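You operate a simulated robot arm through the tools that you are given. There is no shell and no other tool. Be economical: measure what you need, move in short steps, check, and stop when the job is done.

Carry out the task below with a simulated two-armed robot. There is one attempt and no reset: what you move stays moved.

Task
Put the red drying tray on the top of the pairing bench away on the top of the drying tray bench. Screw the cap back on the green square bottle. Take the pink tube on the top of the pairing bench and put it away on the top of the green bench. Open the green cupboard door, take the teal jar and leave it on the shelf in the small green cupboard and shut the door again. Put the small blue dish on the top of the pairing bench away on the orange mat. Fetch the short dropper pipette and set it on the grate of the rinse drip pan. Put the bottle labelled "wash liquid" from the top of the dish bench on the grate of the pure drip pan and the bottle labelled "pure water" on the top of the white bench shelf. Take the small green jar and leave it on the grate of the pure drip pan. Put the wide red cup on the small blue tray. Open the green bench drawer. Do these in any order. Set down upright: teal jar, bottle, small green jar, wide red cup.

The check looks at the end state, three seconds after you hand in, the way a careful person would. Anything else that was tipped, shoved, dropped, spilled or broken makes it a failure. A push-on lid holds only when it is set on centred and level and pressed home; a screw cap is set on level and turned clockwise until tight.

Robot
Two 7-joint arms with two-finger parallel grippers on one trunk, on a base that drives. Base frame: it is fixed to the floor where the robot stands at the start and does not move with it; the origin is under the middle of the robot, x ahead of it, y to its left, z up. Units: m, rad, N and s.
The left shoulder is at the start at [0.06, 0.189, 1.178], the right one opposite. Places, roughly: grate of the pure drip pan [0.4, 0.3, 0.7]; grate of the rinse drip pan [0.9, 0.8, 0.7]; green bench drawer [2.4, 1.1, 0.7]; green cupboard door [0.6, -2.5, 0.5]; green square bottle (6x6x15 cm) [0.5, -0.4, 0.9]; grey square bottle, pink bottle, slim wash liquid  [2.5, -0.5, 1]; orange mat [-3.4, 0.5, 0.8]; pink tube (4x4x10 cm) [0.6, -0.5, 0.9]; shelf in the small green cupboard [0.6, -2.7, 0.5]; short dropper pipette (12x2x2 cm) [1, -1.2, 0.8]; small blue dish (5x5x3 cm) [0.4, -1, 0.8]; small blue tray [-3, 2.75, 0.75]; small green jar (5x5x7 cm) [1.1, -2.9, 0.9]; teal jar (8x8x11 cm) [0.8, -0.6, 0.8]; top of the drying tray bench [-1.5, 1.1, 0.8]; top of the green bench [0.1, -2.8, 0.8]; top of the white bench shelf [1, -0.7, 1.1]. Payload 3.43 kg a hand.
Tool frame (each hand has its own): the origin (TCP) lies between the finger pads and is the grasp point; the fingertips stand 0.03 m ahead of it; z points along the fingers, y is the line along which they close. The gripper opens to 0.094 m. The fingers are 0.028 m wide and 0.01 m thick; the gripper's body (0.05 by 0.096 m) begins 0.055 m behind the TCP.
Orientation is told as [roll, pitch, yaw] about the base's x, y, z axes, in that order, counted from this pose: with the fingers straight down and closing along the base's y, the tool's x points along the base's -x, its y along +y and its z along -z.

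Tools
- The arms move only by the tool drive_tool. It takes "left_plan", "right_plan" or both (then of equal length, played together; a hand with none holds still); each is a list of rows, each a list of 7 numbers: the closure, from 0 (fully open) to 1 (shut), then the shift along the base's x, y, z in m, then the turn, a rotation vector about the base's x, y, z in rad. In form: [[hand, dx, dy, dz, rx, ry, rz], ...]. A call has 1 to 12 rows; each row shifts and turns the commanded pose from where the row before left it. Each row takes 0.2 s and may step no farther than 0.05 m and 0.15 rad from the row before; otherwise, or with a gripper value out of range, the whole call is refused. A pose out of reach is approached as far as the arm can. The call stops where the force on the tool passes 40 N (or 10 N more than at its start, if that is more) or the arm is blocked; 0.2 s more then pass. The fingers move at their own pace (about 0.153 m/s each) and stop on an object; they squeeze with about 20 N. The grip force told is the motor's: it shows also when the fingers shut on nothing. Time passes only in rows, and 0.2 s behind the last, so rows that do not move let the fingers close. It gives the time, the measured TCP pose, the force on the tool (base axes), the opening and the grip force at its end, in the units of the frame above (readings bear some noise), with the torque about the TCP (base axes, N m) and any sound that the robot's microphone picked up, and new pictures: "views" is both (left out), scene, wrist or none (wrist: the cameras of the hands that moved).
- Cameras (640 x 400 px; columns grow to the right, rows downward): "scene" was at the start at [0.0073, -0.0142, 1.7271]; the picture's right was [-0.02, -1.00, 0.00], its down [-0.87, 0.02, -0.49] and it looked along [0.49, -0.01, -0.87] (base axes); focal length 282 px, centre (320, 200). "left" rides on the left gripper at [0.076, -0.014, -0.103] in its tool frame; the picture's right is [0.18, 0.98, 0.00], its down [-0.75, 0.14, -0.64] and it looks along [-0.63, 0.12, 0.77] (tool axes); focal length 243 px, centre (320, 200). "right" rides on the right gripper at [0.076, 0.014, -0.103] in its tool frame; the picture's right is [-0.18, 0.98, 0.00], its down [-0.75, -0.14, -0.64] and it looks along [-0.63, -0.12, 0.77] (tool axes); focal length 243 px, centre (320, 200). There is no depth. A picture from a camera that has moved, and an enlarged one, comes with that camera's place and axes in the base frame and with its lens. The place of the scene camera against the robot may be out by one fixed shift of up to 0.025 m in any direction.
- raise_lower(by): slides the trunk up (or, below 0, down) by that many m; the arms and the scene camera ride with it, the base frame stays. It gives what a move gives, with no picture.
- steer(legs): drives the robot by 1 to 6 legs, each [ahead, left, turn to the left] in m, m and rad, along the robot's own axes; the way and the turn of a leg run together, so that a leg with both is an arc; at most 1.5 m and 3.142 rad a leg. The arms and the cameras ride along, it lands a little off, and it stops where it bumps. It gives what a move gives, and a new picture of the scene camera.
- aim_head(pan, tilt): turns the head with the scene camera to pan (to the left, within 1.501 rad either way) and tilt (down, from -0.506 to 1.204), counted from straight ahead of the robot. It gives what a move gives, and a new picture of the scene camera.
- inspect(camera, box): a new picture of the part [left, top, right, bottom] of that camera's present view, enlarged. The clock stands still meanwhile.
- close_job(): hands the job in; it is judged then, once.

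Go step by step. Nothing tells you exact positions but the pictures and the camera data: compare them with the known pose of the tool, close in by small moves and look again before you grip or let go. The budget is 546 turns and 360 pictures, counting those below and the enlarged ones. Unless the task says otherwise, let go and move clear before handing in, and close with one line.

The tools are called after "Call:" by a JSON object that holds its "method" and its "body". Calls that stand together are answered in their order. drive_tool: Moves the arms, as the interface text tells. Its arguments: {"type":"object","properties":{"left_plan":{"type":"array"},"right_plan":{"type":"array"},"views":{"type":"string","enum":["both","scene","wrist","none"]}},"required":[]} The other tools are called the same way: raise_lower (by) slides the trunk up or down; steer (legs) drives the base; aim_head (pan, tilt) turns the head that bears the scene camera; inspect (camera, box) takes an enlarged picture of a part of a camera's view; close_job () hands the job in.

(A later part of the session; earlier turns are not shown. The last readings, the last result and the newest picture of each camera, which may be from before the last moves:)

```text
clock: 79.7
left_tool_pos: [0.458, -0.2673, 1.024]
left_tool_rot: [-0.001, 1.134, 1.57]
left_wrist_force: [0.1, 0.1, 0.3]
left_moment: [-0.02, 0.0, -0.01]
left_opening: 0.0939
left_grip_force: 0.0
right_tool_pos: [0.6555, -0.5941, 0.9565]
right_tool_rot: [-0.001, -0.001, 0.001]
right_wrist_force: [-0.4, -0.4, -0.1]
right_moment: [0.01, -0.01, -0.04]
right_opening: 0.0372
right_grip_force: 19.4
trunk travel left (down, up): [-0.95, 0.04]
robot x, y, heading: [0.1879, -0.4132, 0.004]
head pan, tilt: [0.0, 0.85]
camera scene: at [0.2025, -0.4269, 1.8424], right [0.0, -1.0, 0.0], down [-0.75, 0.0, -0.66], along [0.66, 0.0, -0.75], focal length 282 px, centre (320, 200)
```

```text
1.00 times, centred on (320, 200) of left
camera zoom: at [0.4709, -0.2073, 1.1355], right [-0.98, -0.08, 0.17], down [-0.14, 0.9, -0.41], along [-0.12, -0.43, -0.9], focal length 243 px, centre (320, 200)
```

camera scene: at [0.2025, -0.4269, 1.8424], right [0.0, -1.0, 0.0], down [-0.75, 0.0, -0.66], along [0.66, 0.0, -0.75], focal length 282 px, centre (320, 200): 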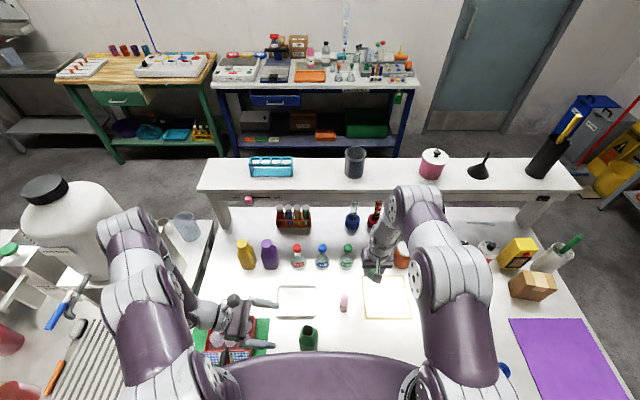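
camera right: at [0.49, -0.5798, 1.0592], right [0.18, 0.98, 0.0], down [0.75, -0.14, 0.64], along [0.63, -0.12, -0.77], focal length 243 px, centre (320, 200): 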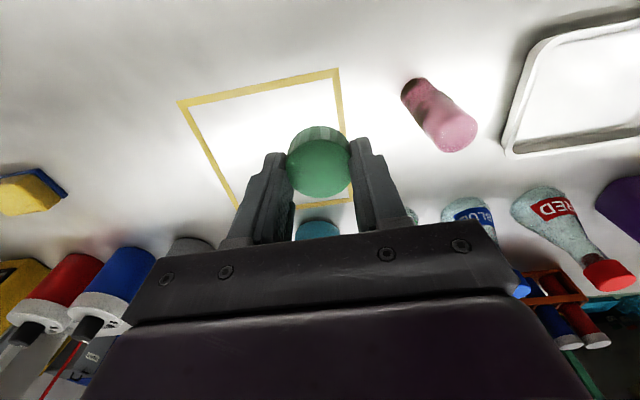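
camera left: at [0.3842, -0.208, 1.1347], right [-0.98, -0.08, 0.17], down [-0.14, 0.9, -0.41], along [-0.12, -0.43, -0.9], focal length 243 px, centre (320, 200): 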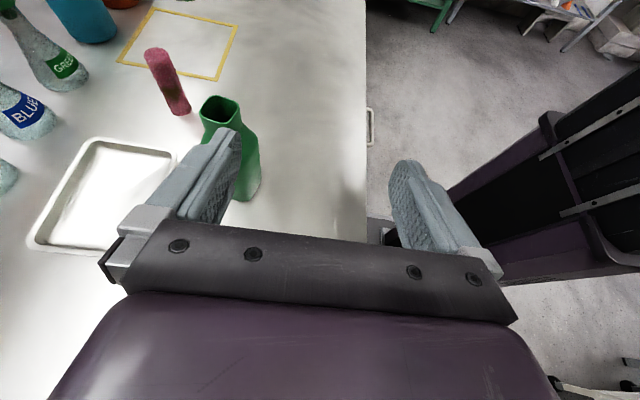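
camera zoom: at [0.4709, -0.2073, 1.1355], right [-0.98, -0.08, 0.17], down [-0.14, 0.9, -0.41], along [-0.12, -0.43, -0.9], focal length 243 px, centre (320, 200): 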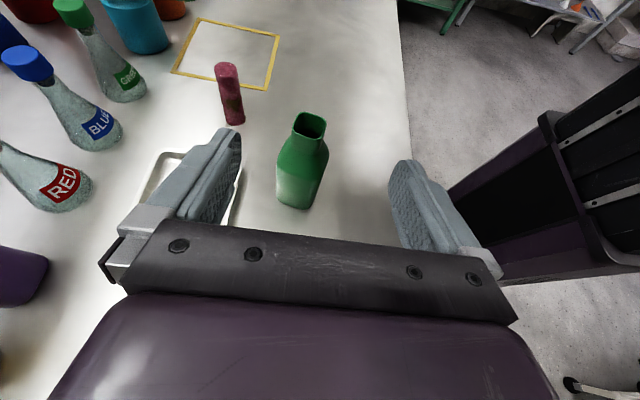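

The bottle sits at (0.465, -0.374), nicely between the fingers' line. I lower the left hand and advance along its axis.

Call:
{"method": "drive_tool", "body": {"left_plan": [[0, 0.003, -0.003, -0.042, 0, 0, 0], [0, 0.004, -0.003, -0.042, 0, 0, 0], [0, 0, -0.002, -0.042, 0, 0, 0]]}}

```text
clock: 80.5
left_tool_pos: [0.4379, -0.289, 0.9073]
left_tool_rot: [0.005, 1.136, 1.577]
left_wrist_force: [0.7, -0.6, 0.0]
left_moment: [-0.01, -0.04, 0.0]
left_opening: 0.0939
left_grip_force: 0.1
left hand out of reach, approached as far as the arm can: row 1, 2, 3
right_tool_pos: [0.6571, -0.5946, 0.9558]
right_tool_rot: [-0.003, 0.001, 0.0]
right_wrist_force: [-0.5, 0.3, 0.2]
right_moment: [-0.02, 0.01, -0.02]
right_opening: 0.0372
right_grip_force: 20.0
trunk travel left (down, up): [-0.95, 0.04]
robot x, y, heading: [0.183, -0.4165, 0.004]
head pan, tilt: [0.0, 0.85]
camera scene: at [0.2072, -0.4267, 1.8423], right [0.0, -1.0, 0.0], down [-0.75, 0.0, -0.66], along [0.66, 0.0, -0.75], focal length 282 px, centre (320, 200)
camera left: at [0.4529, -0.2278, 1.0178], right [-0.98, -0.08, 0.17], down [-0.14, 0.9, -0.41], along [-0.12, -0.43, -0.9], focal length 243 px, centre (320, 200)
```

scene: 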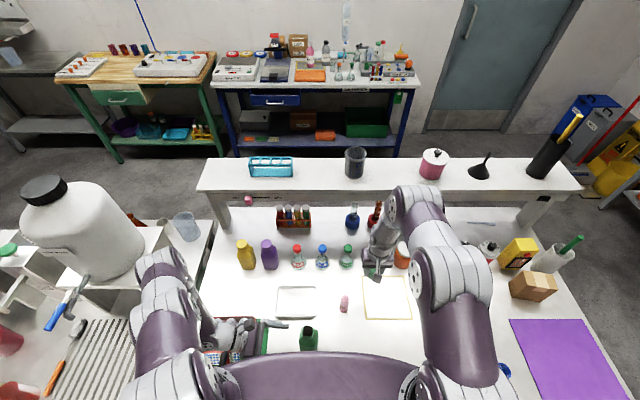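
left: 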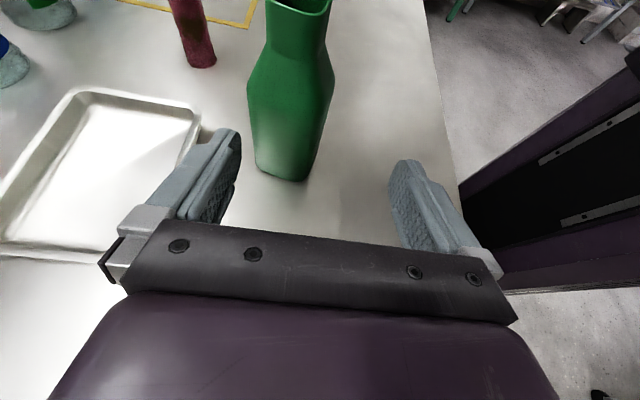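

Call:
{"method": "steer", "body": {"legs": [[0.04, 0, 0]]}}

Call:
{"method": "drive_tool", "body": {"left_plan": [[0, 0, -0.02, -0.009, 0, 0, 0], [0, 0, -0.02, -0.009, 0, 0, 0]]}}

```text
clock: 81.3
left_tool_pos: [0.474, -0.2889, 0.9083]
left_tool_rot: [-0.01, 1.134, 1.562]
left_wrist_force: [-0.3, 1.1, 0.7]
left_moment: [0.0, -0.03, 0.03]
left_opening: 0.0938
left_grip_force: 0.0
right_tool_pos: [0.6914, -0.5952, 0.9586]
right_tool_rot: [-0.005, -0.005, 0.0]
right_wrist_force: [0.2, 1.3, -0.4]
right_moment: [0.0, -0.08, -0.01]
right_opening: 0.0375
right_grip_force: 19.5
trunk travel left (down, up): [-0.95, 0.04]
robot x, y, heading: [0.226, -0.4167, 0.0]
head pan, tilt: [0.0, 0.85]
camera scene: at [0.2352, -0.4268, 1.8425], right [0.0, -1.0, 0.0], down [-0.75, 0.0, -0.66], along [0.66, 0.0, -0.75], focal length 282 px, centre (320, 200)
```

scene: 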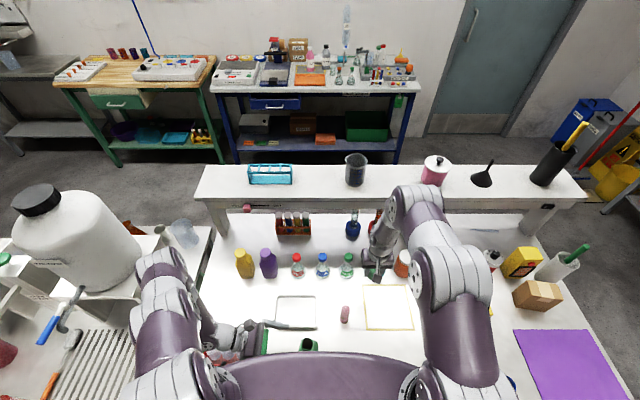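

```text
clock: 81.9
left_tool_pos: [0.4545, -0.3209, 0.8971]
left_tool_rot: [-0.001, 1.133, 1.57]
left_wrist_force: [-0.2, 0.6, 0.3]
left_moment: [-0.01, 0.0, -0.02]
left_opening: 0.0941
left_grip_force: 0.0
left hand out of reach, approached as far as the arm can: row 1, 2
right_tool_pos: [0.694, -0.5935, 0.9565]
right_tool_rot: [-0.004, -0.002, 0.002]
right_wrist_force: [0.2, 0.1, -0.2]
right_moment: [0.02, -0.01, -0.03]
right_opening: 0.0369
right_grip_force: 19.9
trunk travel left (down, up): [-0.95, 0.04]
robot x, y, heading: [0.2248, -0.4116, -0.001]
head pan, tilt: [0.0, 0.85]
camera scene: at [0.2415, -0.4271, 1.8424], right [0.0, -1.0, 0.0], down [-0.75, 0.0, -0.66], along [0.66, 0.0, -0.75], focal length 282 px, centre (320, 200)
camera left: at [0.467, -0.2596, 1.0084], right [-0.98, -0.08, 0.17], down [-0.14, 0.9, -0.41], along [-0.12, -0.43, -0.9], focal length 243 px, centre (320, 200)
```

scene: 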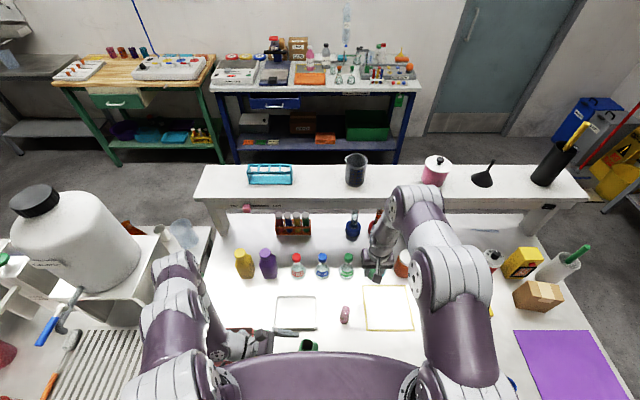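
left: 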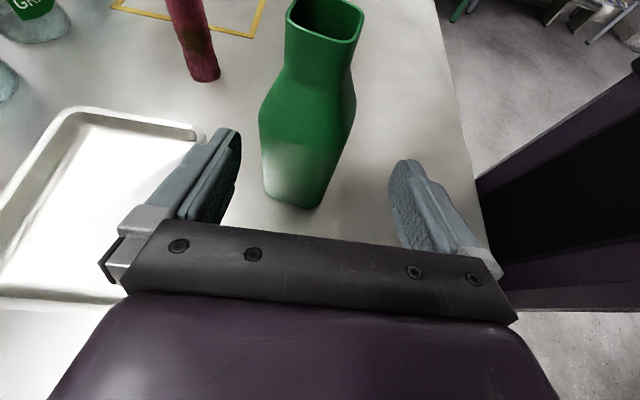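

Call:
{"method": "drive_tool", "body": {"left_plan": [[0, 0.0, 0, -0.03, 0, 0, 0]], "views": "none"}}

Call:
{"method": "steer", "body": {"legs": [[0.02, 0, 0]]}}

Call:
{"method": "inspect", "body": {"camera": "left", "box": [0, 0, 640, 400]}}

```text
clock: 82.3
left_tool_pos: [0.4556, -0.3158, 0.8706]
left_tool_rot: [-0.026, 1.127, 1.544]
left_wrist_force: [-0.1, -0.1, 0.6]
left_moment: [0.02, -0.01, 0.04]
left_opening: 0.0938
left_grip_force: 0.0
left hand out of reach, approached as far as the arm can: row 1
right_tool_pos: [0.6952, -0.5945, 0.9557]
right_tool_rot: [-0.002, 0.0, 0.0]
right_wrist_force: [-0.3, -1.0, -0.7]
right_moment: [0.0, -0.02, -0.02]
right_opening: 0.037
right_grip_force: 20.2
trunk travel left (down, up): [-0.95, 0.04]
robot x, y, heading: [0.2256, -0.4124, 0.002]
head pan, tilt: [0.0, 0.85]
```

```text
clock: 83.1
left_tool_pos: [0.473, -0.3164, 0.8707]
left_tool_rot: [-0.028, 1.127, 1.547]
left_wrist_force: [0.4, -0.3, -0.1]
left_moment: [-0.04, -0.01, -0.05]
left_opening: 0.0939
left_grip_force: 0.1
right_tool_pos: [0.7121, -0.5932, 0.9571]
right_tool_rot: [-0.002, -0.004, -0.001]
right_wrist_force: [-0.3, -0.3, -0.5]
right_moment: [0.0, -0.04, 0.03]
right_opening: 0.0372
right_grip_force: 19.7
trunk travel left (down, up): [-0.95, 0.04]
robot x, y, heading: [0.2445, -0.4164, 0.005]
head pan, tilt: [0.0, 0.85]
camera scene: at [0.257, -0.4267, 1.8424], right [0.0, -1.0, 0.0], down [-0.75, 0.0, -0.66], along [0.66, 0.0, -0.75], focal length 282 px, centre (320, 200)
```

scene: 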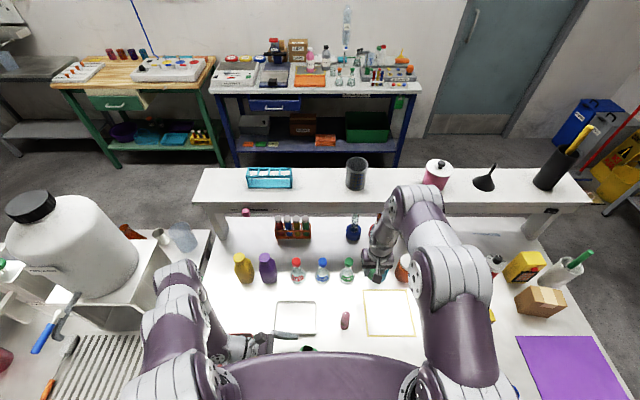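

```text
1.00 times, centred on (320, 200) of left
camera zoom: at [0.484, -0.2555, 0.984], right [-0.98, -0.08, 0.15], down [-0.14, 0.9, -0.41], along [-0.11, -0.42, -0.9], focal length 243 px, centre (320, 200)
```

zoom: 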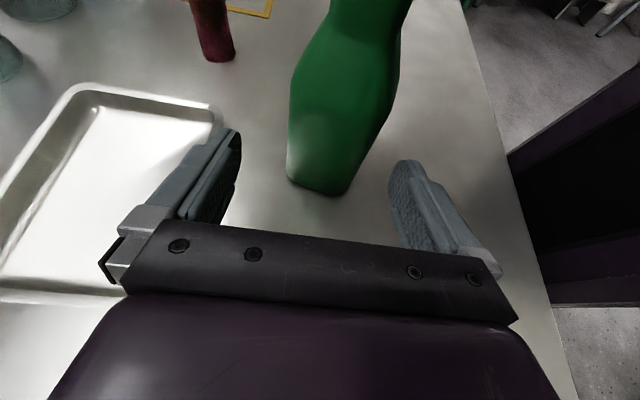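

Call:
{"method": "steer", "body": {"legs": [[-0.005, -0.045, 0]]}}

Call:
{"method": "inspect", "body": {"camera": "left", "box": [0, 0, 640, 400]}}

```text
clock: 84.0
left_tool_pos: [0.4745, -0.3563, 0.8703]
left_tool_rot: [-0.019, 1.133, 1.554]
left_wrist_force: [-0.3, 0.2, -0.5]
left_moment: [0.0, 0.01, -0.02]
left_opening: 0.0939
left_grip_force: 0.1
right_tool_pos: [0.7114, -0.6342, 0.9554]
right_tool_rot: [-0.007, 0.001, 0.001]
right_wrist_force: [0.0, 1.2, 0.4]
right_moment: [-0.05, -0.02, -0.01]
right_opening: 0.0372
right_grip_force: 20.0
trunk travel left (down, up): [-0.95, 0.04]
robot x, y, heading: [0.2408, -0.456, 0.001]
head pan, tilt: [0.0, 0.85]
camera scene: at [0.2624, -0.4625, 1.8422], right [0.0, -1.0, 0.01], down [-0.75, -0.01, -0.66], along [0.66, 0.0, -0.75], focal length 282 px, centre (320, 200)
```

scene: 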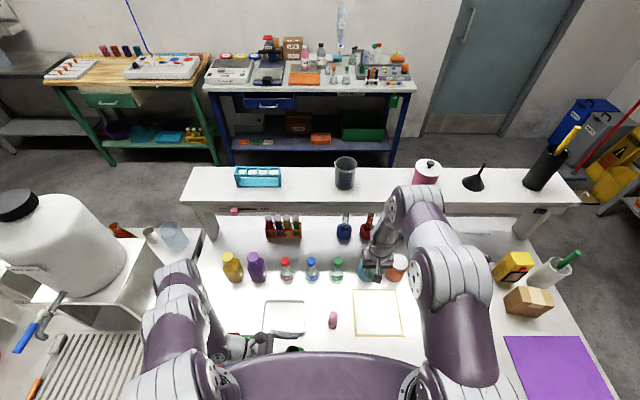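

```text
1.00 times, centred on (320, 200) of left
camera zoom: at [0.4852, -0.2951, 0.9819], right [-0.98, -0.08, 0.16], down [-0.14, 0.9, -0.41], along [-0.11, -0.43, -0.9], focal length 243 px, centre (320, 200)
```

zoom: 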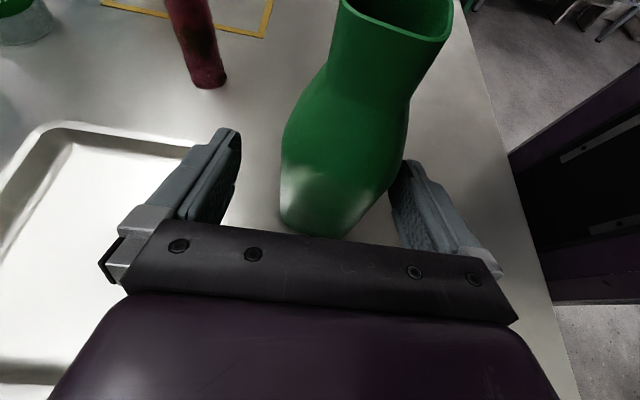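

Call:
{"method": "drive_tool", "body": {"left_plan": [[0, -0.009, -0.004, -0.003, 0, 0, 0], [0.2, 0, 0, 0, 0, 0, 0], [0.35, 0, 0, 0, 0, 0, 0], [0.6, 0, 0, 0, 0, 0, 0], [1, 0, 0, 0, 0, 0, 0], [1, 0, 0, 0, 0, 0, 0]]}}

```text
clock: 85.4
left_tool_pos: [0.4621, -0.3642, 0.8683]
left_tool_rot: [-0.023, 1.125, 1.551]
left_wrist_force: [0.1, 0.3, -0.8]
left_moment: [0.01, 0.0, 0.01]
left_opening: 0.0614
left_grip_force: 20.0
right_tool_pos: [0.7112, -0.6384, 0.9552]
right_tool_rot: [-0.002, -0.001, -0.001]
right_wrist_force: [0.9, -0.3, 0.0]
right_moment: [0.03, 0.01, -0.04]
right_opening: 0.0371
right_grip_force: 19.7
trunk travel left (down, up): [-0.95, 0.04]
robot x, y, heading: [0.2419, -0.4594, 0.003]
head pan, tilt: [0.0, 0.85]
camera scene: at [0.2597, -0.4724, 1.8423], right [0.0, -1.0, 0.0], down [-0.75, 0.0, -0.66], along [0.66, 0.0, -0.75], focal length 282 px, centre (320, 200)
camera left: at [0.4748, -0.3042, 0.9804], right [-0.98, -0.08, 0.16], down [-0.14, 0.9, -0.41], along [-0.11, -0.42, -0.9], focal length 243 px, centre (320, 200)
```

scene: 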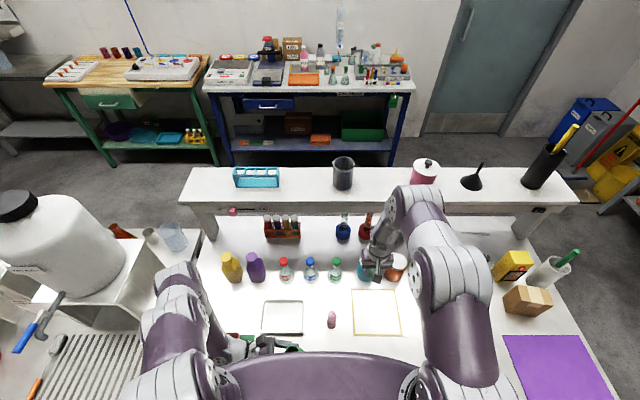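
left: 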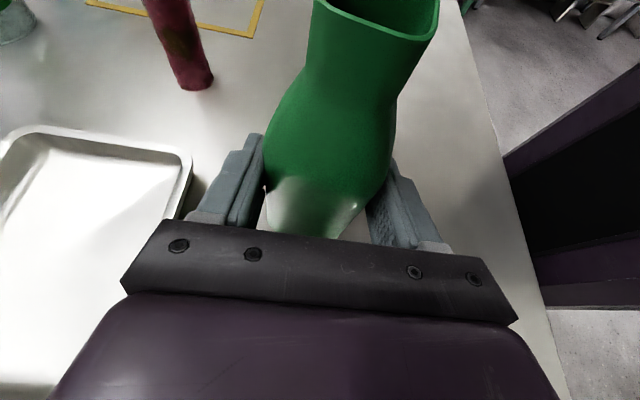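

The bottle is held firmly at its sides. I bring the cap over the mouth at (0.463, -0.37).

Call:
{"method": "drive_tool", "body": {"right_plan": [[1, 0, 0, 0.05, 0, 0, 0], [1, 0, 0, 0.05, 0, 0, 0], [1, -0.031, 0.0335, 0, 0, 0, 0], [1, -0.031, 0.0335, 0, 0, 0, 0], [1, -0.031, 0.0335, 0, 0, 0, 0], [1, -0.031, 0.0335, 0, 0, 0, 0], [1, -0.031, 0.0335, 0, 0, 0, 0], [1, -0.031, 0.0335, 0, 0, 0, 0], [1, -0.031, 0.03, 0, 0, 0, 0]]}}

```text
clock: 87.4
left_tool_pos: [0.4618, -0.364, 0.868]
left_tool_rot: [-0.025, 1.127, 1.548]
left_wrist_force: [-0.2, 0.4, -0.4]
left_moment: [0.0, -0.02, -0.03]
left_opening: 0.0613
left_grip_force: 19.9
right_tool_pos: [0.4934, -0.406, 1.0552]
right_tool_rot: [-0.003, 0.0, 0.0]
right_wrist_force: [-0.3, 0.6, 0.4]
right_moment: [0.01, -0.01, 0.03]
right_opening: 0.0372
right_grip_force: 20.0
trunk travel left (down, up): [-0.95, 0.04]
robot x, y, heading: [0.2398, -0.4566, 0.003]
head pan, tilt: [0.0, 0.85]
camera scene: at [0.2582, -0.4695, 1.8423], right [0.0, -1.0, 0.0], down [-0.75, 0.0, -0.66], along [0.66, 0.0, -0.75], focal length 282 px, centre (320, 200)
camera right: at [0.4165, -0.3908, 1.1588], right [0.18, 0.98, 0.0], down [0.75, -0.14, 0.64], along [0.63, -0.12, -0.77], focal length 243 px, centre (320, 200)
```

scene: 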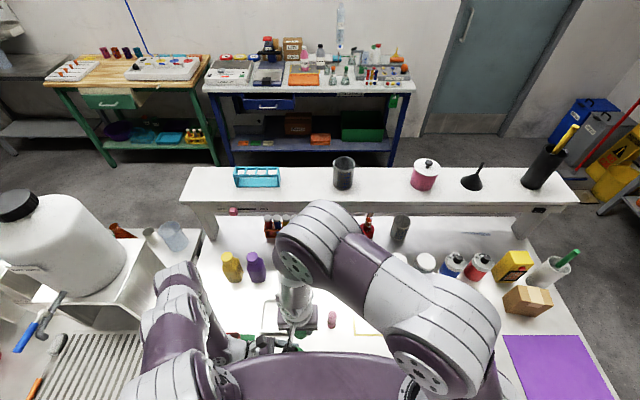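
right: 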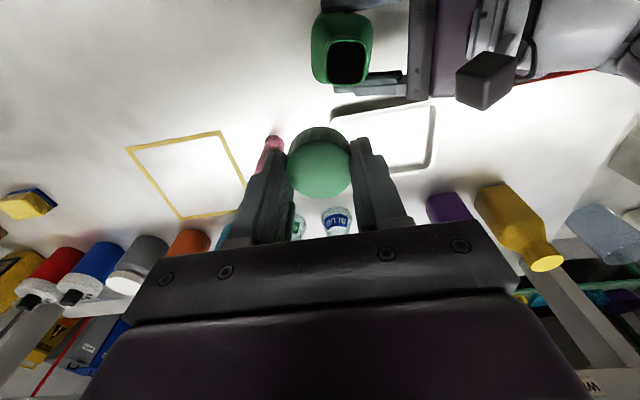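

Call:
{"method": "drive_tool", "body": {"right_plan": [[1, -0.008, 0.008, 0, 0, 0, 0.15], [1, -0.008, 0.008, 0, 0, 0, 0.15], [1, -0.008, 0.008, 0, 0, 0, 0.15], [1, -0.009, 0.006, 0, 0, 0, 0.15], [1, 0, 0, 0, 0, 0, 0.15], [1, 0, 0, 0, 0, 0, 0.15], [1, 0, 0, 0, 0, 0, 0.15], [1, 0, 0, 0, 0, 0, 0.15], [1, 0, 0, 0, 0, 0, 0.15], [1, 0, 0, 0, 0, 0, 0.15]]}}

```text
clock: 89.6
left_tool_pos: [0.4619, -0.3644, 0.8683]
left_tool_rot: [-0.022, 1.127, 1.549]
left_wrist_force: [0.0, 0.2, 0.0]
left_moment: [-0.02, -0.02, 0.0]
left_opening: 0.0612
left_grip_force: 20.3
right_tool_pos: [0.4612, -0.3769, 1.0556]
right_tool_rot: [-0.003, 0.001, 1.503]
right_wrist_force: [0.1, 0.6, -0.1]
right_moment: [-0.01, 0.02, 0.03]
right_opening: 0.0371
right_grip_force: 19.8
trunk travel left (down, up): [-0.95, 0.04]
robot x, y, heading: [0.2404, -0.4597, 0.005]
head pan, tilt: [0.0, 0.85]
camera scene: at [0.2597, -0.4711, 1.8423], right [0.0, -1.0, 0.0], down [-0.75, 0.0, -0.66], along [0.66, 0.0, -0.75], focal length 282 px, centre (320, 200)
camera right: at [0.4409, -0.4519, 1.1587], right [-0.97, 0.25, 0.0], down [0.19, 0.74, 0.64], along [0.16, 0.62, -0.77], focal length 243 px, centre (320, 200)
```

scene: 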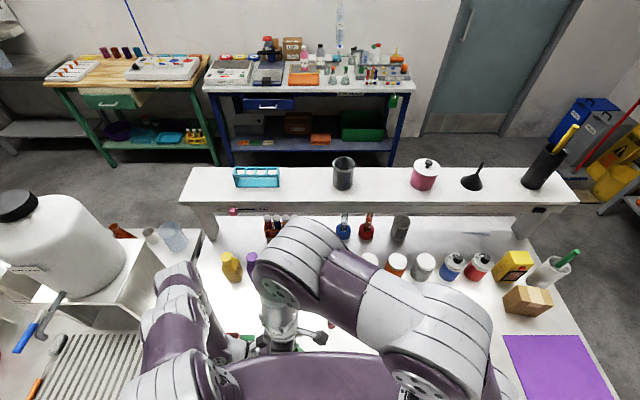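
right: 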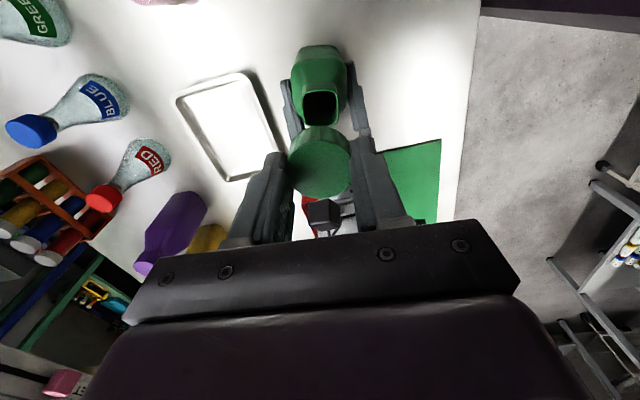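

Call:
{"method": "drive_tool", "body": {"right_plan": [[1, -0.001, -0.001, -0.03, 0, 0, 0], [1, 0, 0, -0.025, 0, 0, 0]]}}

Call:
{"method": "inspect", "body": {"camera": "left", "box": [0, 0, 640, 400]}}

```text
clock: 90.2
left_tool_pos: [0.4627, -0.3635, 0.8669]
left_tool_rot: [-0.024, 1.127, 1.551]
left_wrist_force: [0.1, -0.8, -0.6]
left_moment: [-0.01, 0.03, 0.01]
left_opening: 0.0612
left_grip_force: 20.2
right_tool_pos: [0.4602, -0.3769, 1.0005]
right_tool_rot: [-0.002, -0.001, 1.5]
right_wrist_force: [0.0, -0.7, 0.7]
right_moment: [0.0, -0.02, 0.01]
right_opening: 0.0373
right_grip_force: 20.2
trunk travel left (down, up): [-0.95, 0.04]
robot x, y, heading: [0.2398, -0.4602, 0.004]
head pan, tilt: [0.0, 0.85]
camera scene: at [0.2603, -0.4707, 1.8423], right [0.0, -1.0, 0.0], down [-0.75, 0.0, -0.66], along [0.66, 0.0, -0.75], focal length 282 px, centre (320, 200)
camera right: at [0.4397, -0.4527, 1.1035], right [-0.97, 0.25, 0.0], down [0.19, 0.74, 0.64], along [0.16, 0.62, -0.77], focal length 243 px, centre (320, 200)
```

scene: 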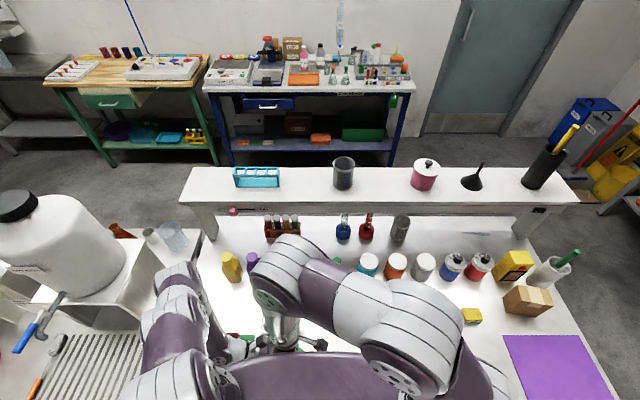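
right: 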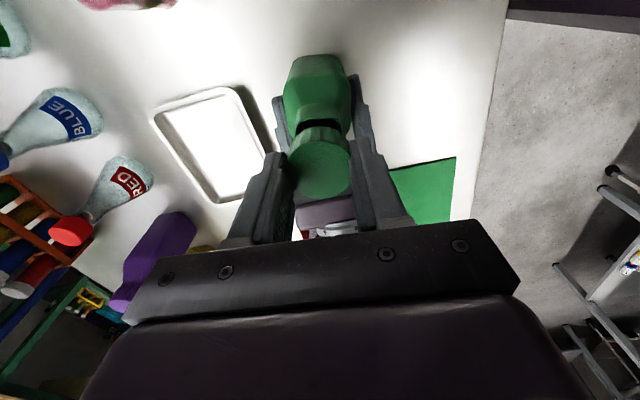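

```text
1.00 times, centred on (320, 200) of left
camera zoom: at [0.4751, -0.3033, 0.9802], right [-0.98, -0.08, 0.16], down [-0.14, 0.9, -0.41], along [-0.11, -0.42, -0.9], focal length 243 px, centre (320, 200)
```

zoom: 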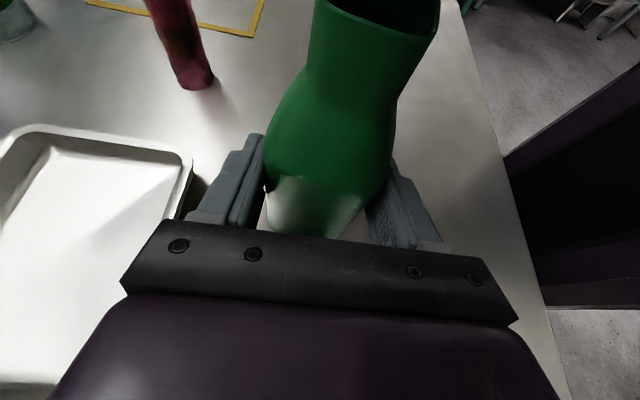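

Call:
{"method": "drive_tool", "body": {"right_plan": [[1, 0, 0, -0.008, 0, 0, 0], [1, 0, 0, -0.004, 0, 0, 0], [1, 0, 0, -0.003, 0, 0, 0], [1, 0, 0, -0.003, 0, 0, 0]], "views": "wrist"}}

```text
clock: 91.2
left_tool_pos: [0.4631, -0.3632, 0.8693]
left_tool_rot: [-0.023, 1.127, 1.552]
left_wrist_force: [-0.4, -0.4, -0.7]
left_moment: [0.0, -0.03, -0.02]
left_opening: 0.0613
left_grip_force: 19.6
right_tool_pos: [0.4614, -0.3784, 0.9833]
right_tool_rot: [-0.004, 0.0, 1.5]
right_wrist_force: [0.2, -0.6, -0.5]
right_moment: [0.01, 0.0, 0.0]
right_opening: 0.0373
right_grip_force: 20.2
trunk travel left (down, up): [-0.95, 0.04]
robot x, y, heading: [0.2403, -0.4582, -0.001]
head pan, tilt: [0.0, 0.85]
camera right: at [0.4398, -0.4528, 1.086], right [-0.97, 0.25, 0.0], down [0.19, 0.74, 0.64], along [0.16, 0.62, -0.77], focal length 243 px, centre (320, 200)
```

right: 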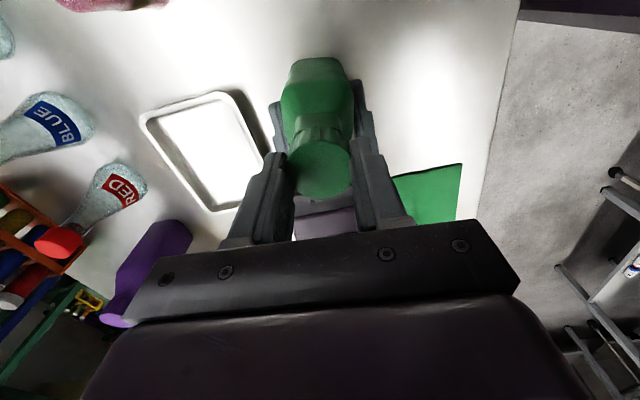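

Call:
{"method": "drive_tool", "body": {"right_plan": [[1, 0, 0, -0.003, 0, 0, 0], [1, 0, 0, -0.002, 0, 0, 0], [1, 0, 0, -0.002, 0, 0, 0]], "views": "none"}}

```text
clock: 92.0
left_tool_pos: [0.4628, -0.3638, 0.8681]
left_tool_rot: [-0.023, 1.125, 1.549]
left_wrist_force: [0.9, 0.0, -9.2]
left_moment: [0.44, 0.1, 0.01]
left_opening: 0.0612
left_grip_force: 20.1
right_tool_pos: [0.4593, -0.3766, 0.9754]
right_tool_rot: [-0.003, -0.002, 1.498]
right_wrist_force: [0.9, 1.8, 15.3]
right_moment: [-0.15, -0.03, -0.02]
right_opening: 0.0368
right_grip_force: 19.6
trunk travel left (down, up): [-0.95, 0.04]
robot x, y, heading: [0.2373, -0.4591, 0.007]
head pan, tilt: [0.0, 0.85]
```

Contact at about 15 N. Now I turn clockwise.

Call:
{"method": "drive_tool", "body": {"right_plan": [[1, 0, 0, 0, 0, 0, -0.15], [1, 0, 0, 0, 0, 0, -0.15], [1, 0, 0, 0, 0, 0, -0.15], [1, 0, 0, 0, 0, 0, -0.15], [1, 0, 0, 0, 0, 0, -0.15], [1, 0, 0, 0, 0, 0, -0.15], [1, 0, 0, 0, 0, 0, -0.15], [1, 0, 0, 0, 0, 0, -0.15], [1, 0, 0, 0, 0, 0, -0.15], [1, 0, 0, 0, 0, 0, -0.15], [1, 0, 0, 0, 0, 0, -0.15], [1, 0, 0, 0, 0, 0, -0.15]], "views": "wrist"}}

```text
clock: 94.6
left_tool_pos: [0.4622, -0.3634, 0.8693]
left_tool_rot: [-0.023, 1.126, 1.55]
left_wrist_force: [0.8, 6.6, 7.5]
left_moment: [-0.48, 0.16, -0.09]
left_opening: 0.061
left_grip_force: 19.7
right_tool_pos: [0.4599, -0.3786, 0.975]
right_tool_rot: [-0.002, 0.0, -0.301]
right_wrist_force: [-1.2, -5.4, 0.2]
right_moment: [-0.13, 0.0, 0.01]
right_opening: 0.0373
right_grip_force: 19.7
trunk travel left (down, up): [-0.95, 0.04]
robot x, y, heading: [0.2408, -0.4556, 0.004]
head pan, tilt: [0.0, 0.85]
camera right: at [0.3909, -0.3418, 1.0789], right [0.47, 0.88, 0.0], down [0.68, -0.36, 0.64], along [0.57, -0.3, -0.77], focal length 243 px, centre (320, 200)
```

right: 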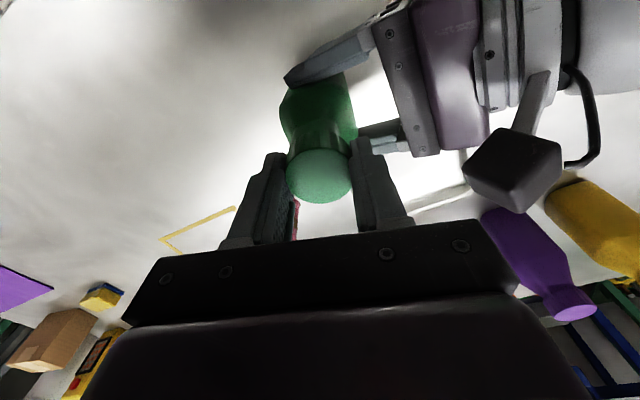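

Call:
{"method": "drive_tool", "body": {"right_plan": [[1, 0, 0, -0.001, 0, 0, -0.15], [1, 0, 0, -0.001, 0, 0, -0.15], [1, 0, 0, -0.0005, 0, 0, -0.15], [1, 0, 0, -0.0005, 0, 0, -0.15], [1, 0, 0, -0.0005, 0, 0, -0.15], [1, 0, 0, -0.0005, 0, 0, -0.15]], "views": "none"}}

```text
clock: 96.0
left_tool_pos: [0.4633, -0.3627, 0.8671]
left_tool_rot: [-0.023, 1.127, 1.551]
left_wrist_force: [2.0, 8.2, 6.3]
left_moment: [-0.38, 0.32, -0.07]
left_opening: 0.0611
left_grip_force: 20.2
right_tool_pos: [0.4587, -0.3778, 0.9715]
right_tool_rot: [-0.003, 0.0, -1.201]
right_wrist_force: [-2.2, -5.3, -0.7]
right_moment: [-0.12, 0.07, 0.04]
right_opening: 0.0369
right_grip_force: 19.6
trunk travel left (down, up): [-0.95, 0.04]
robot x, y, heading: [0.237, -0.4577, 0.003]
head pan, tilt: [0.0, 0.85]
```

Call:
{"method": "drive_tool", "body": {"right_plan": [[0.35, 0, 0, 0, 0, 0, 0], [0.35, 0, 0, 0.002, 0, 0, 0], [0.35, 0, 0, 0, 0, 0, 0.15], [0.35, 0, 0, 0, 0, 0, 0.15], [0.35, 0, 0, 0, 0, 0, 0.15], [0.35, 0, 0, 0, 0, 0, 0.15], [0.35, 0, 0, 0, 0, 0, 0.15], [0.35, 0, 0, 0, 0, 0, 0.15], [0.35, 0, 0, 0, 0, 0, 0.15], [0.35, 0, 0, 0, 0, 0, 0.15], [0.35, 0, 0, 0, 0, 0, 0.15], [0.35, 0, 0, 0, 0, 0, 0.15]], "views": "wrist"}}

Call:
{"method": "drive_tool", "body": {"right_plan": [[0.35, 0, 0, 0, 0, 0, 0.15], [0.35, 0, 0, 0, 0, 0, 0.15], [0.35, 0, 0, 0, 0, 0, 0.15], [0.35, 0, 0, 0, 0, 0, 0.15], [0.35, 0, 0, 0, 0, 0, 0.15], [0.35, 0, 0, 0, 0, 0, 0.15], [0.35, 0, 0, 0, 0, 0, 0.15], [0.35, 0, 0, 0, 0, 0, 0.15]], "views": "wrist"}}

```text
clock: 98.6
left_tool_pos: [0.4619, -0.3624, 0.8674]
left_tool_rot: [-0.021, 1.128, 1.551]
left_wrist_force: [0.3, 0.2, -1.3]
left_moment: [0.0, 0.01, 0.0]
left_opening: 0.0612
left_grip_force: 19.9
right_tool_pos: [0.4604, -0.3772, 0.974]
right_tool_rot: [-0.004, 0.002, 0.302]
right_wrist_force: [0.2, -0.4, 0.0]
right_moment: [0.0, 0.06, -0.03]
right_opening: 0.0611
right_grip_force: 0.0
trunk travel left (down, up): [-0.95, 0.04]
robot x, y, heading: [0.2403, -0.4545, 0.003]
head pan, tilt: [0.0, 0.85]
camera right: at [0.3827, -0.3867, 1.0769], right [-0.12, 0.99, 0.0], down [0.76, 0.09, 0.64], along [0.64, 0.07, -0.77], focal length 243 px, centre (320, 200)
```

right: 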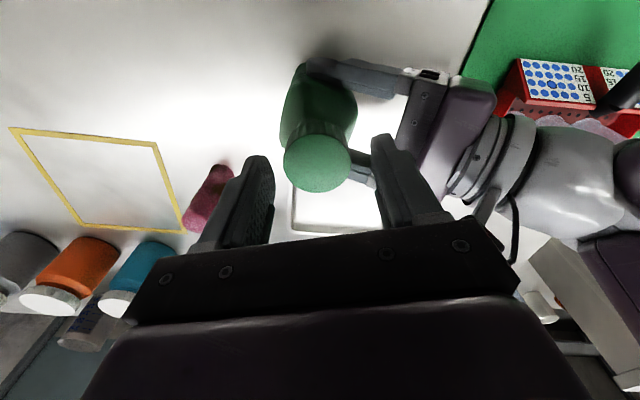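

```text
clock: 100.4
left_tool_pos: [0.4625, -0.3643, 0.8686]
left_tool_rot: [-0.022, 1.126, 1.553]
left_wrist_force: [0.1, -0.1, -0.3]
left_moment: [0.02, 0.0, 0.0]
left_opening: 0.0611
left_grip_force: 20.5
right_tool_pos: [0.4611, -0.3788, 0.9741]
right_tool_rot: [-0.001, 0.0, 1.503]
right_wrist_force: [-0.3, -0.8, -0.8]
right_moment: [0.03, 0.01, -0.01]
right_opening: 0.0611
right_grip_force: 0.0
trunk travel left (down, up): [-0.95, 0.04]
robot x, y, heading: [0.2402, -0.4622, 0.006]
head pan, tilt: [0.0, 0.85]
camera right: at [0.4399, -0.4533, 1.077], right [-0.97, 0.25, 0.0], down [0.19, 0.74, 0.64], along [0.16, 0.62, -0.77], focal length 243 px, centre (320, 200)
```

right: 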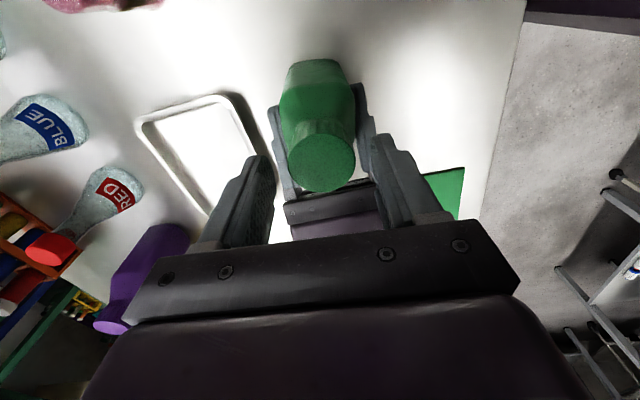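

Call:
{"method": "drive_tool", "body": {"right_plan": [[1, 0, 0, -0.002, 0, 0, 0], [1, 0, 0, 0, 0, 0, 0], [1, 0, 0, 0, 0, 0, -0.15], [1, 0, 0, 0, 0, 0, -0.15], [1, 0, 0, 0, 0, 0, -0.15], [1, 0, 0, 0, 0, 0, -0.15], [1, 0, 0, 0, 0, 0, -0.15], [1, 0, 0, 0, 0, 0, -0.15], [1, 0, 0, -0.0005, 0, 0, -0.15], [1, 0, 0, -0.0005, 0, 0, -0.15], [1, 0, 0, -0.0005, 0, 0, -0.15], [1, 0, 0, -0.0005, 0, 0, -0.15]], "views": "none"}}

Call:
{"method": "drive_tool", "body": {"right_plan": [[1, 0, 0, 0, 0, 0, -0.15], [1, 0, 0, -0.0005, 0, 0, -0.15], [1, 0, 0, -0.0005, 0, 0, -0.15], [1, 0, 0, -0.0005, 0, 0, -0.15], [1, 0, 0, -0.0005, 0, 0, -0.15], [1, 0, 0, -0.0005, 0, 0, -0.15], [1, 0, 0, 0, 0, 0, -0.15], [1, 0, 0, 0, 0, 0, -0.15]], "views": "wrist"}}

```text
clock: 103.0
left_tool_pos: [0.462, -0.3642, 0.8685]
left_tool_rot: [-0.023, 1.127, 1.55]
left_wrist_force: [-14.0, 9.1, -3.6]
left_moment: [-0.16, -0.25, -0.2]
left_opening: 0.0608
left_grip_force: 19.7
right_tool_pos: [0.4593, -0.3782, 0.9705]
right_tool_rot: [0.0, -0.002, -0.002]
right_wrist_force: [10.6, -8.1, 14.7]
right_moment: [-0.36, -0.4, 0.02]
right_opening: 0.0386
right_grip_force: 20.0
trunk travel left (down, up): [-0.95, 0.04]
robot x, y, heading: [0.238, -0.4594, 0.004]
head pan, tilt: [0.0, 0.85]
```

```text
clock: 104.8
left_tool_pos: [0.4624, -0.3637, 0.868]
left_tool_rot: [-0.024, 1.128, 1.55]
left_wrist_force: [0.7, 4.5, 3.6]
left_moment: [-0.15, 0.21, -0.01]
left_opening: 0.0607
left_grip_force: 20.3
right_tool_pos: [0.4601, -0.3783, 0.9671]
right_tool_rot: [-0.003, 0.0, -1.201]
right_wrist_force: [0.2, -1.8, 4.2]
right_moment: [0.18, -0.04, 0.01]
right_opening: 0.039
right_grip_force: 19.7
trunk travel left (down, up): [-0.95, 0.04]
robot x, y, heading: [0.2402, -0.4592, -0.001]
head pan, tilt: [0.0, 0.85]
camera right: at [0.4453, -0.3019, 1.0704], right [0.98, 0.18, 0.0], down [0.14, -0.75, 0.64], along [0.12, -0.63, -0.77], focal length 243 px, centre (320, 200)
```

right: 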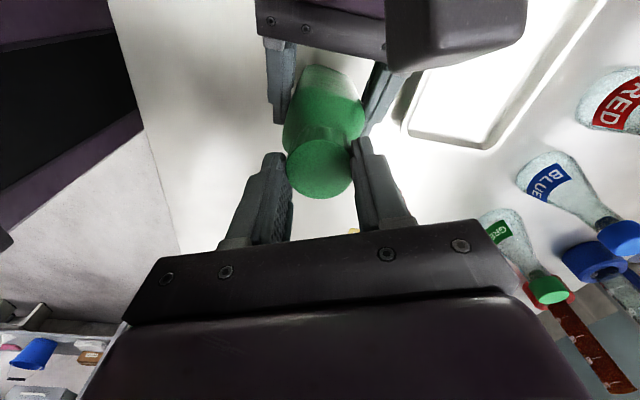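

Call:
{"method": "drive_tool", "body": {"right_plan": [[0.35, 0, 0, 0, 0, 0, 0], [0.35, 0, 0, 0.003, 0, 0, 0], [0.35, 0, 0, 0, 0, 0, 0.15], [0.35, 0, 0, 0, 0, 0, 0.15], [0.35, 0, 0, 0, 0, 0, 0.15], [0.35, 0, 0, 0, 0, 0, 0.15], [0.35, 0, 0, 0, 0, 0, 0.15], [0.35, 0, 0, 0, 0, 0, 0.15], [0.35, 0, 0, 0, 0, 0, 0.15], [0.35, 0, 0, 0, 0, 0, 0.15], [0.35, 0, 0, 0, 0, 0, 0.15], [0.35, 0, 0, 0, 0, 0, 0.15]], "views": "none"}}

Call:
{"method": "drive_tool", "body": {"right_plan": [[0.35, 0, 0, 0, 0, 0, 0.15], [0.35, 0, 0, 0, 0, 0, 0.15], [0.35, 0, 0, 0, 0, 0, 0.15], [0.35, 0, 0, 0, 0, 0, 0.15], [0.35, 0, 0, 0, 0, 0, 0.15], [0.35, 0, 0, 0, 0, 0, 0.15], [0.35, 0, 0, 0, 0, 0, 0.15], [0.35, 0, 0, 0, 0, 0, 0.15], [1, 0, 0, 0, 0, 0, 0], [1, 0, 0, 0, 0, 0, 0]], "views": "wrist"}}

Call:
{"method": "drive_tool", "body": {"right_plan": [[1, 0, 0, 0, 0, 0, -0.15], [1, 0, 0, 0, 0, 0, -0.15], [1, 0, 0, 0, 0, 0, -0.15], [1, 0, 0, 0, 0, 0, -0.15], [1, 0, 0, 0, 0, 0, -0.15], [1, 0, 0, 0, 0, 0, -0.15]], "views": "none"}}

```text
clock: 107.4
left_tool_pos: [0.4626, -0.3647, 0.8682]
left_tool_rot: [-0.024, 1.128, 1.551]
left_wrist_force: [0.3, -0.1, 3.9]
left_moment: [0.02, 0.12, 0.0]
left_opening: 0.0607
left_grip_force: 19.7
right_tool_pos: [0.4599, -0.3784, 0.9697]
right_tool_rot: [-0.003, 0.0, 0.305]
right_wrist_force: [-0.2, -0.6, 0.1]
right_moment: [0.02, 0.0, 0.01]
right_opening: 0.0613
right_grip_force: 0.2
trunk travel left (down, up): [-0.95, 0.04]
robot x, y, heading: [0.2383, -0.4582, 0.005]
head pan, tilt: [0.0, 0.85]
```

```text
clock: 109.6
left_tool_pos: [0.4612, -0.3635, 0.8684]
left_tool_rot: [-0.024, 1.128, 1.55]
left_wrist_force: [0.8, 0.7, -0.9]
left_moment: [0.01, 0.12, -0.03]
left_opening: 0.0607
left_grip_force: 19.8
right_tool_pos: [0.46, -0.3787, 0.9694]
right_tool_rot: [-0.002, 0.001, 1.5]
right_wrist_force: [0.0, -0.2, 0.1]
right_moment: [0.03, -0.07, 0.0]
right_opening: 0.0375
right_grip_force: 20.2
trunk travel left (down, up): [-0.95, 0.04]
robot x, y, heading: [0.2378, -0.4595, 0.004]
head pan, tilt: [0.0, 0.85]
camera right: at [0.4398, -0.4532, 1.0732], right [-0.97, 0.25, 0.0], down [0.19, 0.74, 0.64], along [0.16, 0.62, -0.77], focal length 243 px, centre (320, 200)
```

right: 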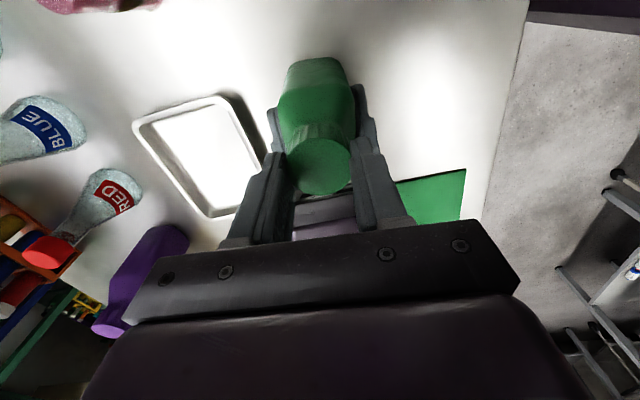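

```text
clock: 111.0
left_tool_pos: [0.4612, -0.3642, 0.8672]
left_tool_rot: [-0.022, 1.127, 1.549]
left_wrist_force: [-6.5, 5.3, 2.2]
left_moment: [-0.51, -0.11, -0.13]
left_opening: 0.0606
left_grip_force: 20.3
right_tool_pos: [0.461, -0.3791, 0.9704]
right_tool_rot: [-0.002, 0.001, 0.599]
right_wrist_force: [7.5, -4.8, -2.3]
right_moment: [0.01, -0.56, -0.03]
right_opening: 0.0371
right_grip_force: 20.3
trunk travel left (down, up): [-0.95, 0.04]
robot x, y, heading: [0.2403, -0.4584, 0.005]
head pan, tilt: [0.0, 0.85]
```

Call:
{"method": "drive_tool", "body": {"right_plan": [[1, 0, 0, 0, 0, 0, -0.15], [1, 0, 0, 0, 0, 0, -0.15], [1, 0, 0, 0, 0, 0, -0.15], [1, 0, 0, 0, 0, 0, -0.15], [1, 0, 0, 0, 0, 0, -0.15], [1, 0, 0, 0, 0, 0, -0.15], [1, 0, 0, 0, 0, 0, -0.15], [1, 0, 0, 0, 0, 0, -0.15], [1, 0, 0, 0, 0, 0, -0.15], [1, 0, 0, 0, 0, 0, -0.15], [1, 0, 0, 0, 0, 0, -0.15], [1, 0, 0, 0, 0, 0, -0.15]], "views": "wrist"}}

```text
clock: 113.6
left_tool_pos: [0.4634, -0.3639, 0.8676]
left_tool_rot: [-0.024, 1.125, 1.55]
left_wrist_force: [2.8, 2.4, 1.2]
left_moment: [-0.11, 0.18, -0.29]
left_opening: 0.0606
left_grip_force: 20.5
right_tool_pos: [0.46, -0.378, 0.9701]
right_tool_rot: [-0.004, -0.001, -1.2]
right_wrist_force: [-2.7, -2.2, 0.9]
right_moment: [-0.07, 0.06, 0.31]
right_opening: 0.0375
right_grip_force: 19.8
trunk travel left (down, up): [-0.95, 0.04]
robot x, y, heading: [0.2377, -0.4542, 0.005]
head pan, tilt: [0.0, 0.85]
camera right: at [0.4458, -0.3018, 1.0734], right [0.98, 0.18, 0.0], down [0.14, -0.75, 0.64], along [0.12, -0.63, -0.77], focal length 243 px, centre (320, 200)
```

right: 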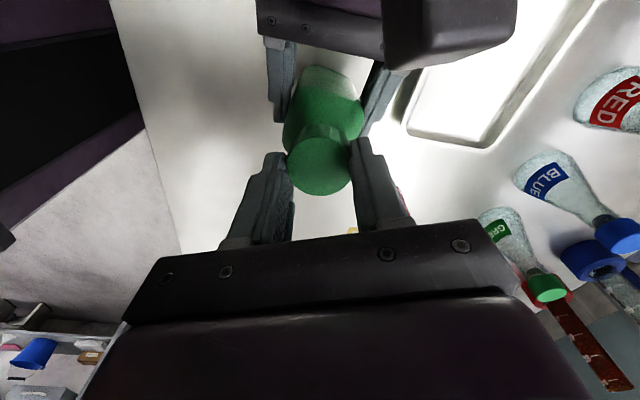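

Call:
{"method": "drive_tool", "body": {"right_plan": [[1, 0, 0, 0, 0, 0, -0.15], [1, 0, 0, 0, 0, 0, -0.15]], "views": "none"}}

Call:
{"method": "drive_tool", "body": {"right_plan": [[1, 0, 0, 0, 0, 0, -0.15], [1, 0, 0, 0, 0, 0, -0.1]], "views": "wrist"}}

```text
clock: 114.2
left_tool_pos: [0.4624, -0.3648, 0.868]
left_tool_rot: [-0.023, 1.129, 1.553]
left_wrist_force: [4.7, 1.1, 1.6]
left_moment: [-0.13, 0.37, -0.4]
left_opening: 0.0608
left_grip_force: 19.8
right_tool_pos: [0.4608, -0.3774, 0.9699]
right_tool_rot: [-0.004, 0.0, -1.501]
right_wrist_force: [-4.6, -2.0, 0.8]
right_moment: [0.04, 0.05, 0.39]
right_opening: 0.0384
right_grip_force: 20.5
trunk travel left (down, up): [-0.95, 0.04]
robot x, y, heading: [0.24, -0.4611, 0.001]
head pan, tilt: [0.0, 0.85]
```

```text
clock: 114.8
left_tool_pos: [0.462, -0.3646, 0.8675]
left_tool_rot: [-0.023, 1.127, 1.551]
left_wrist_force: [2.7, 0.5, 0.0]
left_moment: [-0.05, 0.26, -0.19]
left_opening: 0.0608
left_grip_force: 20.0
right_tool_pos: [0.4592, -0.3774, 0.9702]
right_tool_rot: [-0.002, 0.0, -1.75]
right_wrist_force: [-2.4, -0.7, -0.7]
right_moment: [0.0, -0.08, 0.26]
right_opening: 0.0388
right_grip_force: 19.6
trunk travel left (down, up): [-0.95, 0.04]
robot x, y, heading: [0.2415, -0.4576, 0.002]
head pan, tilt: [0.0, 0.85]
camera right: at [0.4876, -0.3056, 1.0734], right [0.93, -0.36, 0.0], down [-0.27, -0.72, 0.64], along [-0.23, -0.6, -0.77], focal length 243 px, centre (320, 200)
```

right: 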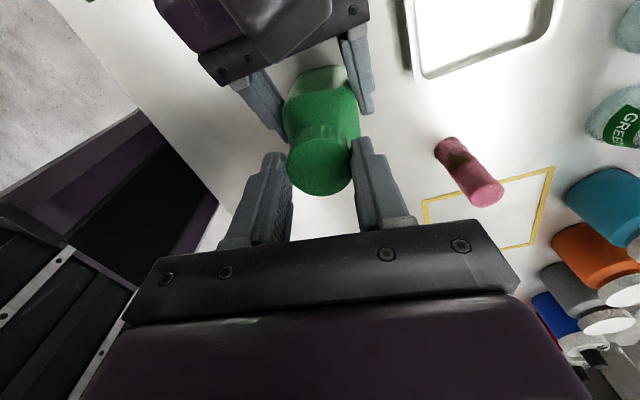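

Call:
{"method": "drive_tool", "body": {"right_plan": [[0.35, 0, 0, 0, 0, 0, 0], [0.35, 0, 0, 0, 0, 0, 0.15], [0.35, 0, 0, 0, 0, 0, 0.15], [0.35, 0, 0, 0, 0, 0, 0.15], [0.35, 0, 0, 0, 0, 0, 0.15], [0.35, 0, 0, 0, 0, 0, 0.15], [1, 0, 0, 0, 0, 0, 0], [1, 0, 0, 0, 0, 0, 0], [1, 0, 0, 0, 0, 0, -0.15], [1, 0, 0, 0, 0, 0, -0.15]], "views": "none"}}

```text
clock: 117.0
left_tool_pos: [0.4627, -0.3638, 0.8682]
left_tool_rot: [-0.022, 1.127, 1.549]
left_wrist_force: [1.5, 1.2, 0.0]
left_moment: [-0.11, 0.14, -0.37]
left_opening: 0.0606
left_grip_force: 19.8
right_tool_pos: [0.4585, -0.3785, 0.971]
right_tool_rot: [-0.004, 0.001, -1.301]
right_wrist_force: [-2.6, -1.5, 0.3]
right_moment: [-0.03, 0.04, 0.4]
right_opening: 0.0377
right_grip_force: 20.2
trunk travel left (down, up): [-0.95, 0.04]
robot x, y, heading: [0.2391, -0.4635, 0.004]
head pan, tilt: [0.0, 0.85]
```

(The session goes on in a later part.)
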